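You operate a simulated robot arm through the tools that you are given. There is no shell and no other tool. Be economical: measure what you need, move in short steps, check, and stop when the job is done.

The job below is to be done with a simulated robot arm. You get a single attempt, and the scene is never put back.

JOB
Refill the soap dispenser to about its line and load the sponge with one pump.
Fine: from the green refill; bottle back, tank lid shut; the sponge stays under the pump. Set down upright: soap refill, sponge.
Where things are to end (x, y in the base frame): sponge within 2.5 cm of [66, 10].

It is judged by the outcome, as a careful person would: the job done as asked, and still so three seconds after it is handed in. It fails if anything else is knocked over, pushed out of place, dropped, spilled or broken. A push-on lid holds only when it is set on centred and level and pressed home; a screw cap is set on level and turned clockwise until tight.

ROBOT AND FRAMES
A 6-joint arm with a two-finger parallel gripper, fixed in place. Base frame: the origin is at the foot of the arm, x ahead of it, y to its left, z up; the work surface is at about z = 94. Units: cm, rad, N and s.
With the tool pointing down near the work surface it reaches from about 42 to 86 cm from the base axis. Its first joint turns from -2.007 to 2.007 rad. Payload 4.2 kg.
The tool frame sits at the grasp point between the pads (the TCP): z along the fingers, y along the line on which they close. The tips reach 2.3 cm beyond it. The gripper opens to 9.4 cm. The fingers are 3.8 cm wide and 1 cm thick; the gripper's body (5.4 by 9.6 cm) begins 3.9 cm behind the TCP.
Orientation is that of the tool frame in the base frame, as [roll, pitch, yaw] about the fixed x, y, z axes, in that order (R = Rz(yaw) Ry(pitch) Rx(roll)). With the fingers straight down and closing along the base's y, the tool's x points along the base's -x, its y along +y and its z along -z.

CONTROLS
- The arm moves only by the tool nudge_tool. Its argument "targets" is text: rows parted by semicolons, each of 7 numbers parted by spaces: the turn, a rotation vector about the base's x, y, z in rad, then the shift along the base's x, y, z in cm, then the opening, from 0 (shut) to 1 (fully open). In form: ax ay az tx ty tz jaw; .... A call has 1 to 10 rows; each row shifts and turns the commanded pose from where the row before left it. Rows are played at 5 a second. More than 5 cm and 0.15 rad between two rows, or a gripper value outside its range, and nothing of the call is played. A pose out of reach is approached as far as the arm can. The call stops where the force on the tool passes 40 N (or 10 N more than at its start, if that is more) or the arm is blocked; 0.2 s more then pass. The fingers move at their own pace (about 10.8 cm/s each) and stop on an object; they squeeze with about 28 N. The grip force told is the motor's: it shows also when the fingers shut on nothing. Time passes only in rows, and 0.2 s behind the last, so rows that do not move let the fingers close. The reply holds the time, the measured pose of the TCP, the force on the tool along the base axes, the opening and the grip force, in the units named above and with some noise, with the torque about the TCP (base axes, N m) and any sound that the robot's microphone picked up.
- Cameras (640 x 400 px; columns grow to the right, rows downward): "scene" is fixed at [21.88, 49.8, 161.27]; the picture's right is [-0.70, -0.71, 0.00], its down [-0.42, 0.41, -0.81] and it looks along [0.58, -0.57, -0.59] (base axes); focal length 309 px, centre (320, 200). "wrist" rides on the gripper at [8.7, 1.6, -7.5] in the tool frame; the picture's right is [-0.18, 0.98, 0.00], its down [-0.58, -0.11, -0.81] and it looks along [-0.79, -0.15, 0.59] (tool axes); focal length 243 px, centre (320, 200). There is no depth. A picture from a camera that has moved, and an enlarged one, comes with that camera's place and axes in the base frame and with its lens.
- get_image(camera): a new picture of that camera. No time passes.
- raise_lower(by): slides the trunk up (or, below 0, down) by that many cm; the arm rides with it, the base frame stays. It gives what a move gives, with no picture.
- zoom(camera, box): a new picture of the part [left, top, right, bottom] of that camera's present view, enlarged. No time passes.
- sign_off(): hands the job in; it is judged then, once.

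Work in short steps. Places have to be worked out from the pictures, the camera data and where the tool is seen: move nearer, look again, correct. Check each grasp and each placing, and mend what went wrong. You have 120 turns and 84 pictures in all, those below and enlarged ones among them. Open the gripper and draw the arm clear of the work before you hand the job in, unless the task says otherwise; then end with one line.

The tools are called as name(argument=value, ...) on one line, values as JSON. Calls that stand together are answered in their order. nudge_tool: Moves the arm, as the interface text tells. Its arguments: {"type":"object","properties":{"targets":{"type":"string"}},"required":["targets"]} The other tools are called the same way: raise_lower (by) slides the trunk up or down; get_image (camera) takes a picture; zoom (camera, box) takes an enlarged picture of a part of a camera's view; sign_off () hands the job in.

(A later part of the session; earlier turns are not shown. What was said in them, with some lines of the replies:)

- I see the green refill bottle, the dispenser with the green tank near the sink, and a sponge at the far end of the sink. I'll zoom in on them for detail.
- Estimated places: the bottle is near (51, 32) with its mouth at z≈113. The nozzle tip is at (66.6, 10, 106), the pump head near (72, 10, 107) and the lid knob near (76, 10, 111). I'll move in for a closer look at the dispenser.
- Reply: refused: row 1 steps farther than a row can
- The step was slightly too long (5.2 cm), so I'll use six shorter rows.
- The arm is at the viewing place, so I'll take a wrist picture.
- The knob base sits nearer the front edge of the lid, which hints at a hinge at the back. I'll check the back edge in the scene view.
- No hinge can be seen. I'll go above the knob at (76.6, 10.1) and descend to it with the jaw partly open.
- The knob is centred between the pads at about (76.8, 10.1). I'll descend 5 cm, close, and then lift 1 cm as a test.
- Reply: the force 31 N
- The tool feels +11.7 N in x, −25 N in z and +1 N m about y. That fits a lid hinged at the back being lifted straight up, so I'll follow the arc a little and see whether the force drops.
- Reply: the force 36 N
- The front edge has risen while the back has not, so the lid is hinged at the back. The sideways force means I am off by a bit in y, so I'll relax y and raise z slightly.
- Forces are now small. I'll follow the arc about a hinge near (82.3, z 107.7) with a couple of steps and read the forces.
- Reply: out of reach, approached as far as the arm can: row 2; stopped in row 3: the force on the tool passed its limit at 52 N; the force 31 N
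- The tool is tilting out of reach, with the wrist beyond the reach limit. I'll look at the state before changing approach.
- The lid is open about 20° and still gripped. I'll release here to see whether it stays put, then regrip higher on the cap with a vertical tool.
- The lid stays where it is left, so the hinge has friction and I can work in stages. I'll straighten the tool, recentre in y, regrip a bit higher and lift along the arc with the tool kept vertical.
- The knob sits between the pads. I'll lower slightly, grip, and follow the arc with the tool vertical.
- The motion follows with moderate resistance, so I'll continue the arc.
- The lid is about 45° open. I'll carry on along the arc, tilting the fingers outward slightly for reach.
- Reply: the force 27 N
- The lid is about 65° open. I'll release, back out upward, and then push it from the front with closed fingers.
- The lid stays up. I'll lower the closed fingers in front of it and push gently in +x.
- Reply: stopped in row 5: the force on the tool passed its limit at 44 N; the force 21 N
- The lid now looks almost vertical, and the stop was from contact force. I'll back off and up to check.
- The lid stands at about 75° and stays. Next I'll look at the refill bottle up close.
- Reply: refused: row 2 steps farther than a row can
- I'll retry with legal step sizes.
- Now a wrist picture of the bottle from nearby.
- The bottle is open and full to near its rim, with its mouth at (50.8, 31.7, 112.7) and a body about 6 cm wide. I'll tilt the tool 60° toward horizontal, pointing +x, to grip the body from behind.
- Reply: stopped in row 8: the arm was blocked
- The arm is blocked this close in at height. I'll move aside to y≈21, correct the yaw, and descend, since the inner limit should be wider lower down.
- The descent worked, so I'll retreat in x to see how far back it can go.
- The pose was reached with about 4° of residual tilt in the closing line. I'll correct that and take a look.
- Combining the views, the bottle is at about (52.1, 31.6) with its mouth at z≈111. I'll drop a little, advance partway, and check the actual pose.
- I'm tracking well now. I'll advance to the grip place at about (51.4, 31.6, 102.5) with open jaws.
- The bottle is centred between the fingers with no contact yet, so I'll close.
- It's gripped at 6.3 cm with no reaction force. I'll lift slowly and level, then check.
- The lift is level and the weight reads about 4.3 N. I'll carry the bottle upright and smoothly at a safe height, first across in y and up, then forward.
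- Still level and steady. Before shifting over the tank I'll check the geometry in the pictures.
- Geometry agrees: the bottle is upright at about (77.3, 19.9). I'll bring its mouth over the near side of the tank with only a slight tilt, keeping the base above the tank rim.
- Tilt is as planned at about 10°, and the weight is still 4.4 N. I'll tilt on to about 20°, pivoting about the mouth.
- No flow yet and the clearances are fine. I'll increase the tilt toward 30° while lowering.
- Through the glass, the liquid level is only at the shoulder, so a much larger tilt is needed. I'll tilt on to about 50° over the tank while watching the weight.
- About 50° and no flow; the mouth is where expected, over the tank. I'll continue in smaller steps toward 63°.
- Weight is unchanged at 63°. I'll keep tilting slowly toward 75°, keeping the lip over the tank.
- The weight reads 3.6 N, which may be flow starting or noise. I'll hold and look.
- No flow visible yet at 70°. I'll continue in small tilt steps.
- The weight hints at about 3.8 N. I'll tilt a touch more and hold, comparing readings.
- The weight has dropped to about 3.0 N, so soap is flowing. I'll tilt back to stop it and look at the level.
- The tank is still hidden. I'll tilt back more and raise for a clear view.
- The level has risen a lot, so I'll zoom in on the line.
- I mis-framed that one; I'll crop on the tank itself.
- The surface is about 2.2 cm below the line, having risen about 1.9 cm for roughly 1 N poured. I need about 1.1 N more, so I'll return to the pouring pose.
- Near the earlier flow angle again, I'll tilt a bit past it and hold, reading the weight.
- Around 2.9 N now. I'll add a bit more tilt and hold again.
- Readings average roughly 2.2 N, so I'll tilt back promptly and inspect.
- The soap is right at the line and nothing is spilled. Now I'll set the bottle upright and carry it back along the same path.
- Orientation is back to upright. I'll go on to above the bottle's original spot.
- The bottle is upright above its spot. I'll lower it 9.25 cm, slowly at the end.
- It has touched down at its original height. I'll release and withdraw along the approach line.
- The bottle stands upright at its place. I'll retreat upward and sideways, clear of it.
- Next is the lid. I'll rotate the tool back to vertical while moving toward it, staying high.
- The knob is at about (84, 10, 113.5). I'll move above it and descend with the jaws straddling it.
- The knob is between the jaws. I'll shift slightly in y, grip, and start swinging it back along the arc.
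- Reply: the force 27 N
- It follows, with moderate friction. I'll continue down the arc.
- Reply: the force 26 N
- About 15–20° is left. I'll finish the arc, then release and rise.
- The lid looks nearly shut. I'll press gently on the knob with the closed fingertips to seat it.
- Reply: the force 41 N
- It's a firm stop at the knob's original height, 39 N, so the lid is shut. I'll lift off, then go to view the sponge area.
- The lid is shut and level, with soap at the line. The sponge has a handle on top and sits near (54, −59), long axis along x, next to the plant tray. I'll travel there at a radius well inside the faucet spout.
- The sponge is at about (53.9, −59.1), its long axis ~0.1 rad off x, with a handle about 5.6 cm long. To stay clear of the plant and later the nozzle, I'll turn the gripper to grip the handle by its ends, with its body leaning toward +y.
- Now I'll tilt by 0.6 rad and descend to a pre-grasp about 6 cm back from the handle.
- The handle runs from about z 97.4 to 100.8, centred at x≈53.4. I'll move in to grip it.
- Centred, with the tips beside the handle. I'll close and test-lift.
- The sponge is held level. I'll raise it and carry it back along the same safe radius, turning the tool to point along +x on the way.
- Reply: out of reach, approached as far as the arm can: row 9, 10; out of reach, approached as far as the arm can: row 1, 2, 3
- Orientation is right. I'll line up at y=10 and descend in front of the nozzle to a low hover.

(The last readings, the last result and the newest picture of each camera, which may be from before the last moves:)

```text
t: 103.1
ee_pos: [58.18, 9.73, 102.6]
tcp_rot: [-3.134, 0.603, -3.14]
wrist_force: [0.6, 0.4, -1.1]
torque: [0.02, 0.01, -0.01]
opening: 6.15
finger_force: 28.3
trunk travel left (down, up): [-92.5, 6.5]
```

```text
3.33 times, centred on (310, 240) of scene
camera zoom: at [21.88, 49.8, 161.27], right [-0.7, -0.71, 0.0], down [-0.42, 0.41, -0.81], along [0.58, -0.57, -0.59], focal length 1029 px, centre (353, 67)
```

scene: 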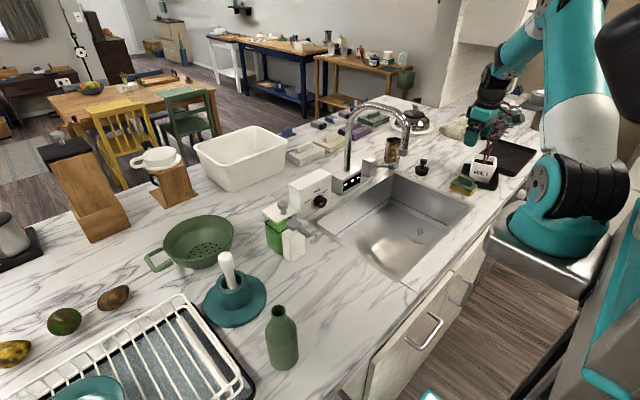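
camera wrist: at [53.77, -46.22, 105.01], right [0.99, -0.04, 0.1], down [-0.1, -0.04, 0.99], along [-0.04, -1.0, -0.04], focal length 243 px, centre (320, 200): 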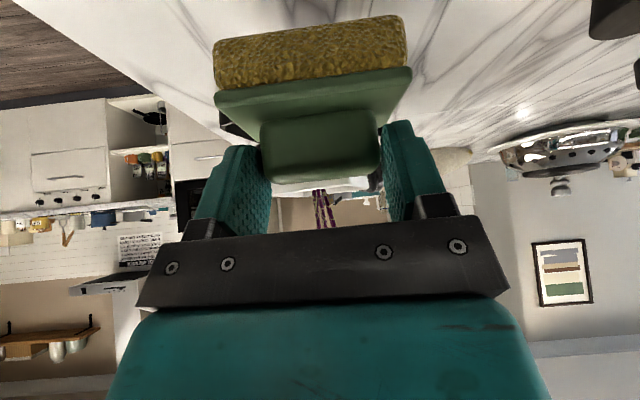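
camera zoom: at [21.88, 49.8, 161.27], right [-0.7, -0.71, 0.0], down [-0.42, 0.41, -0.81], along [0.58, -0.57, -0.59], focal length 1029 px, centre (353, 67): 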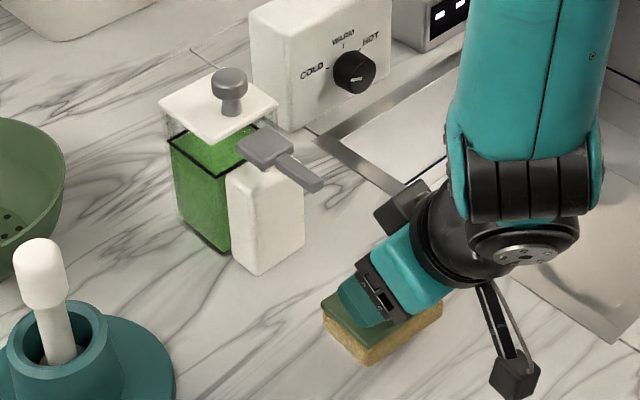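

The sponge hovers level, but a box on top of the gripper could come too near the nozzle if I go all the way in. I'll set the sponge down a little short, at x≈62, and then push it the last few centimetres.

nudge_tool(targets="0 0 0 1.2 0.1 0 0;0 0 0 1.3 0.2 -0.5 0;0 0 0 0 0 -0.7 0;0 0 0 0 0 -0.4 0;0 0 0 0 0 -0.25 0;0 0 0 0 0 0 0")

```text
t: 104.5
ee_pos: [60.59, 10.08, 100.98]
tcp_rot: [-3.134, 0.602, -3.141]
wrist_force: [0.4, 0.8, -1.3]
torque: [0.0, 0.04, 0.0]
opening: 6.14
finger_force: 28.1
trunk travel left (down, up): [-92.5, 6.5]
```

Not yet in contact, so I'll lower in small steps and then release.

nudge_tool(targets="0 0 0 0 0 -0.2 0;0 0 0 0 0 -0.15 0;0 0 0 0 0 0 0")

```text
t: 105.3
ee_pos: [60.64, 10.12, 100.68]
tcp_rot: [-3.136, 0.603, -3.14]
wrist_force: [-0.9, 0.4, 3.7]
torque: [0.3, 0.07, 0.02]
opening: 6.16
finger_force: 27.9
trunk travel left (down, up): [-92.5, 6.5]
```

It has touched down (3.7 N). I'll release and back out along the tool axis.

nudge_tool(targets="0 0 0 0 0 0 0.8;0 0 0 0 0 0 0.9;0 0 0 -1 0 1.4 0.9;0 0 0 -1.5 0 1.8 0.9;0 0 0 -2 0 1.8 0.5;0 0 0 -2 0 0 0;0 0 0 0 0 0 0")

get_image(camera="wrist")

zoom(camera="scene", box=[260, 190, 360, 280])

```text
t: 106.9
ee_pos: [54.08, 10.01, 105.68]
tcp_rot: [-3.135, 0.601, -3.141]
wrist_force: [0.2, 0.6, 0.1]
torque: [-0.01, -0.04, -0.01]
opening: 0.0
finger_force: 28.3
trunk travel left (down, up): [-92.5, 6.5]
```

```text
16 pictures are left
camera wrist: at [42.68, 11.78, 106.96], right [0.15, 0.98, 0.1], down [0.02, -0.1, 0.99], along [0.99, -0.15, -0.04], focal length 243 px, centre (320, 200)
```

wrist: 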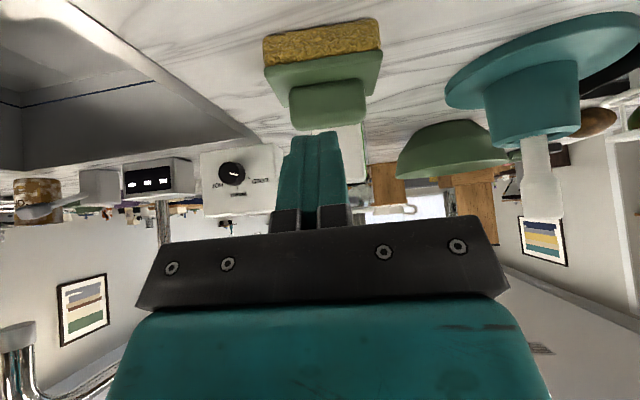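

```text
4.44 times, centred on (310, 235) of scene
camera zoom: at [21.88, 49.8, 161.27], right [-0.7, -0.71, 0.0], down [-0.42, 0.41, -0.81], along [0.58, -0.57, -0.59], focal length 1372 px, centre (364, 44)
```

zoom: 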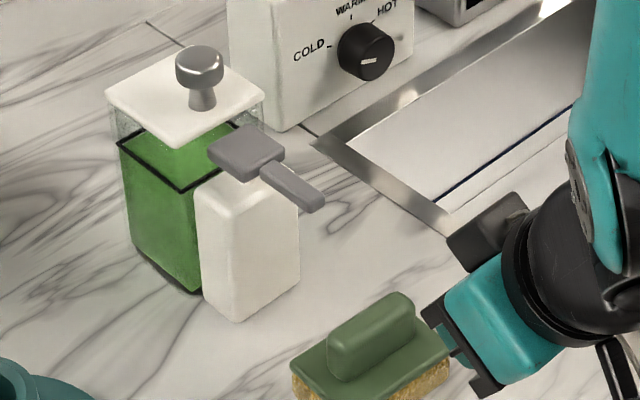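

The sponge stands at about (62.3, 10.2). I'll lower the slightly spread fingertips behind it and push it slowly in +x to about 66.

nudge_tool(targets="0 0 0 0 0.1 -2.8 0.35;0 0 0 0 0 -2.8 0.35;0 0 0 0 0 -2.3 0.35;0 0 0 0 0 -0.45 0.35;0 0 0 1 0 0 0.35;0 0 0 1 0 0 0.35;0 0 0 0.7 0 0 0.35;0 0 0 0.7 0 0 0.35;0 0 0 0.7 0 0 0.35;0 0 0 0 0 0 0.35")

nudge_tool(targets="0 0 0 0.6 0 0 0.35;0 0 0 0.6 0 0 0.35;0 0 0 0.4 0 0 0.35;0 0 0 0 0 0 0.35")

zoom(camera="scene", box=[260, 190, 360, 280])

get_image(camera="wrist")

```text
t: 109.1
ee_pos: [58.19, 10.13, 97.25]
tcp_rot: [-3.136, 0.6, 3.141]
wrist_force: [-0.9, -0.5, 0.6]
torque: [-0.01, 0.0, -0.02]
opening: 3.29
finger_force: 0.1
trunk travel left (down, up): [-92.5, 6.5]
```

```text
t: 110.1
ee_pos: [60.0, 10.22, 97.32]
tcp_rot: [-3.138, 0.602, 3.141]
wrist_force: [0.0, -0.6, 0.7]
torque: [0.0, 0.0, -0.01]
opening: 3.31
finger_force: 0.0
trunk travel left (down, up): [-92.5, 6.5]
```

```text
4.44 times, centred on (310, 235) of scene
camera zoom: at [21.88, 49.8, 161.27], right [-0.7, -0.71, 0.0], down [-0.42, 0.41, -0.81], along [0.58, -0.57, -0.59], focal length 1372 px, centre (364, 44)
```

zoom: 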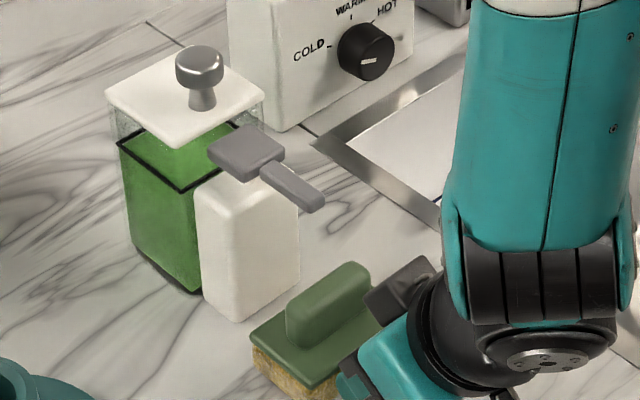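

```text
13 pictures are left
camera wrist: at [48.51, 12.0, 98.55], right [0.16, 0.98, 0.1], down [0.02, -0.1, 0.99], along [0.99, -0.15, -0.04], focal length 243 px, centre (320, 200)
```

wrist: 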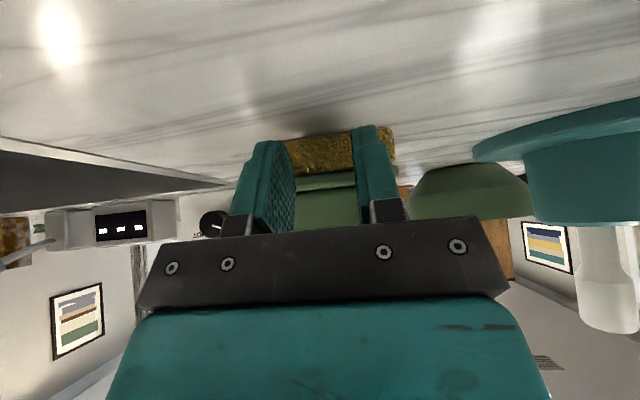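

The sponge centre is at about (65.2, 10.2). I'll push 0.7 cm more, then back away and rise.

nudge_tool(targets="0 0 0 0.4 0 0 0.35;0 0 0 0.3 0 0 0.35;0 0 0 0 0 0 0.35;0 0 0 -2 0 0.3 0.35;0 0 0 -3 0 2 0.35;0 0 0 -3 0 3.5 0.2;0 0 0 0 0 4.5 0;0 0 0 0 0 4.5 0;0 0 0 0 0 4.5 0;0 0 0 0 0 0 0")

zoom(camera="scene", box=[260, 190, 360, 280])

```text
t: 112.3
ee_pos: [52.6, 9.88, 116.52]
tcp_rot: [-3.134, 0.6, -3.141]
wrist_force: [0.5, 0.1, -1.1]
torque: [0.0, -0.03, -0.02]
opening: 0.0
finger_force: 28.2
trunk travel left (down, up): [-92.5, 6.5]
```

```text
4.44 times, centred on (310, 235) of scene
camera zoom: at [21.88, 49.8, 161.27], right [-0.7, -0.71, 0.0], down [-0.42, 0.41, -0.81], along [0.58, -0.57, -0.59], focal length 1372 px, centre (364, 44)
```

zoom: 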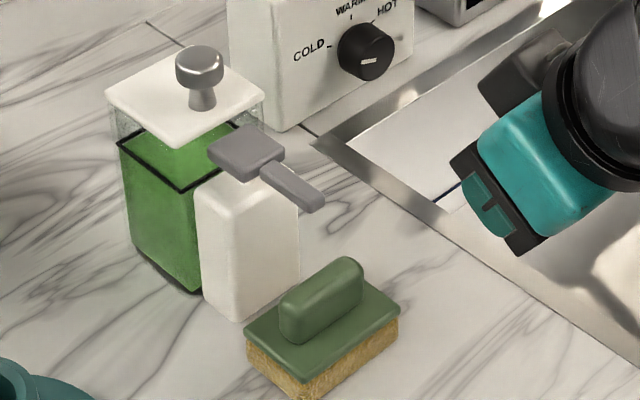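

The sponge sits at about (65.9, 10.2), flat and under the nozzle. I'll bring the closed gripper vertical above the pump head at (71.5, 10.4).

nudge_tool(targets="0 0.12 0 3 0.1 1.5 0;0 0.12 0 4 0.1 1 0;0 0.12 0 4 0.1 0 0;0 0.12 0 4 0.1 0 0;0 0.12 0 3.9 0.1 0 0;0 0 0 0 0 -2.5 0;0 0 0 0 0 -2 0;0 0 0 0 0 0 0")

get_image(camera="wrist")

zoom(camera="scene", box=[260, 170, 360, 270])

```text
t: 114.1
ee_pos: [71.41, 10.56, 114.67]
tcp_rot: [-3.136, -0.001, -3.141]
wrist_force: [0.2, -0.3, -0.3]
torque: [-0.01, 0.02, -0.02]
opening: 0.0
finger_force: 27.7
trunk travel left (down, up): [-92.5, 6.5]
```

```text
11 pictures are left
camera wrist: at [62.8, 12.34, 121.99], right [0.18, 0.98, -0.01], down [0.58, -0.1, 0.81], along [0.79, -0.15, -0.59], focal length 243 px, centre (320, 200)
```

wrist: 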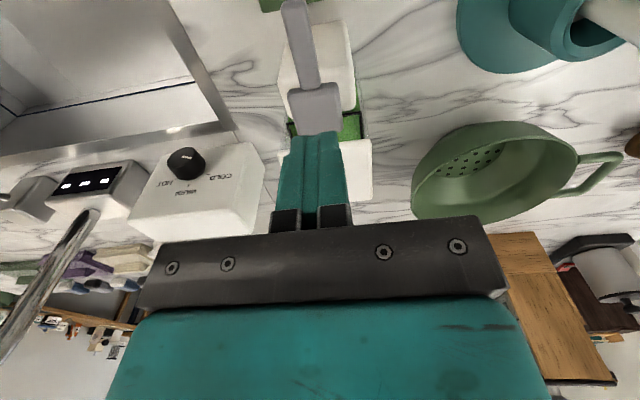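

```text
4.00 times, centred on (310, 220) of scene
camera zoom: at [21.88, 49.8, 161.27], right [-0.7, -0.71, 0.0], down [-0.42, 0.41, -0.81], along [0.58, -0.57, -0.59], focal length 1235 px, centre (360, 120)
```

zoom: 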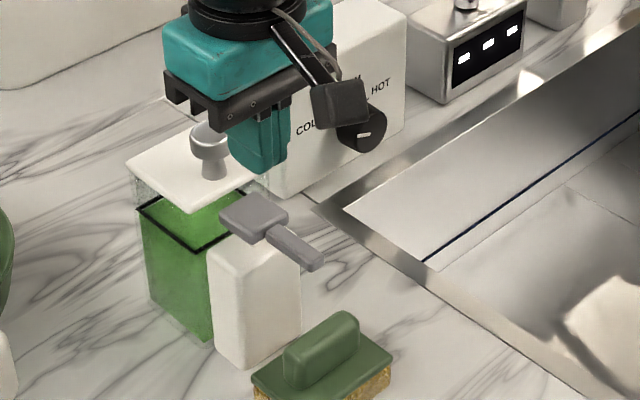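

The head is at (71.9, 10.2), right below the fingertips. I'll descend to just above it, then press in small steps.

nudge_tool(targets="0 0 0 0.1 -0.3 -2 0;0 0 0 0 0 -2 0;0 0 0 0 0 -0.5 0;0 0 0 0 0 -0.4 0;0 0 0 0 0 0 0")

```text
t: 115.3
ee_pos: [71.46, 10.42, 109.76]
tcp_rot: [-3.135, 0.002, -3.142]
wrist_force: [-0.5, 0.3, -0.4]
torque: [0.0, 0.0, -0.01]
opening: 0.0
finger_force: 28.4
trunk travel left (down, up): [-92.5, 6.5]
```

No contact yet with the tips at z≈107.5. I'll press in 0.3 cm rows in one go until it resists.

nudge_tool(targets="0 0 0 0 0 -0.3 0;0 0 0 0 0 -0.3 0;0 0 0 0 0 -0.3 0;0 0 0 0 0 -0.3 0;0 0 0 0 0 0 0")

zoom(camera="scene", box=[260, 170, 360, 270])

```text
t: 116.5
ee_pos: [71.48, 10.38, 108.47]
tcp_rot: [-3.136, 0.002, -3.141]
wrist_force: [-1.8, -0.4, 3.8]
torque: [-0.04, 0.02, 0.0]
opening: 0.0
finger_force: 28.2
trunk travel left (down, up): [-92.5, 6.5]
heard: click
```

```text
4.00 times, centred on (310, 220) of scene
camera zoom: at [21.88, 49.8, 161.27], right [-0.7, -0.71, 0.0], down [-0.42, 0.41, -0.81], along [0.58, -0.57, -0.59], focal length 1235 px, centre (360, 120)
```

zoom: 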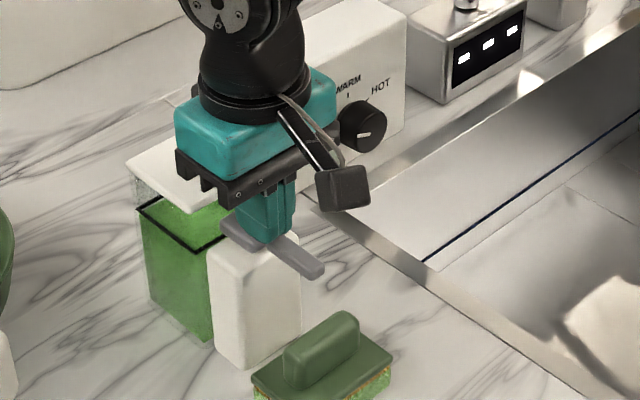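

A click was heard and the foam has turned green, so one pump is delivered. I'll rise straight up without pressing again and draw clear.

nudge_tool(targets="0 0 0 0 0 1 0;0 0 0 0 0 2 0;0 0 0 0 0 4 0;0 0 0 -2 0 4.5 0;0 0 0 -4 0 3 0.5;0 0 0 -4.5 0 2 1;0 0 0 -4.5 0 2 1;0 0 0 -4.5 0 2 1;0 0 0 0 0 0 1")

get_image(camera="scene")

zoom(camera="scene", box=[260, 185, 360, 280])

```text
t: 118.5
ee_pos: [52.11, 10.03, 129.07]
tcp_rot: [-3.134, 0.002, 3.14]
wrist_force: [-0.3, -0.3, 0.7]
torque: [0.04, 0.0, 0.02]
opening: 9.4
finger_force: 0.1
trunk travel left (down, up): [-92.5, 6.5]
```

```text
8 pictures are left
```

scene: 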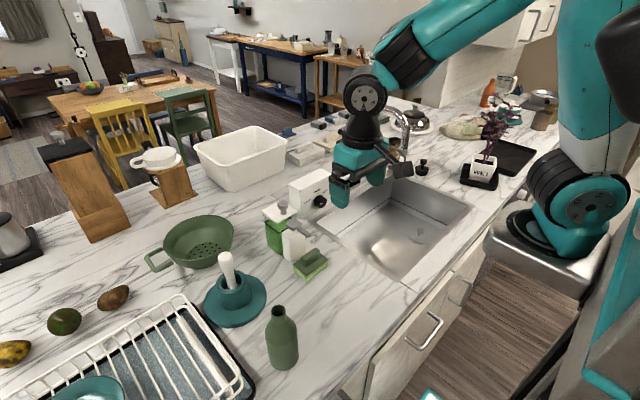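

```text
4.21 times, centred on (310, 232) of scene
camera zoom: at [21.88, 49.8, 161.27], right [-0.7, -0.71, 0.0], down [-0.42, 0.41, -0.81], along [0.58, -0.57, -0.59], focal length 1300 px, centre (362, 63)
```

zoom: 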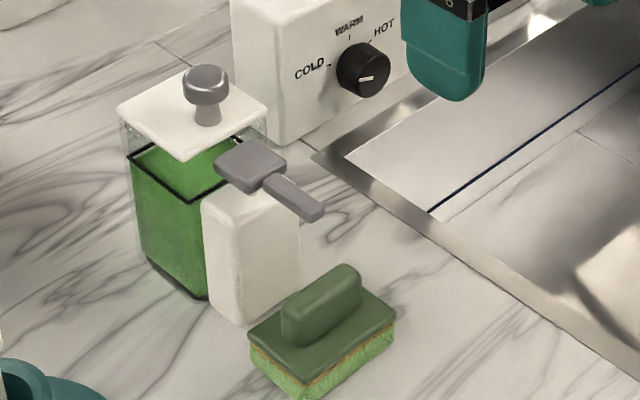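

The tank is filled to about its line with the lid shut. The pump head has returned, the sponge is loaded under the nozzle, and the bottle is upright at its place. The gripper is open and clear, so I'll hand in.

sign_off()

```text
The job is handed in.
```

The dispenser is refilled to about its line from the green refill and the lid is shut. The bottle is back upright in its place, and the sponge, loaded with one pump, stands at about (66, 10) under the nozzle.
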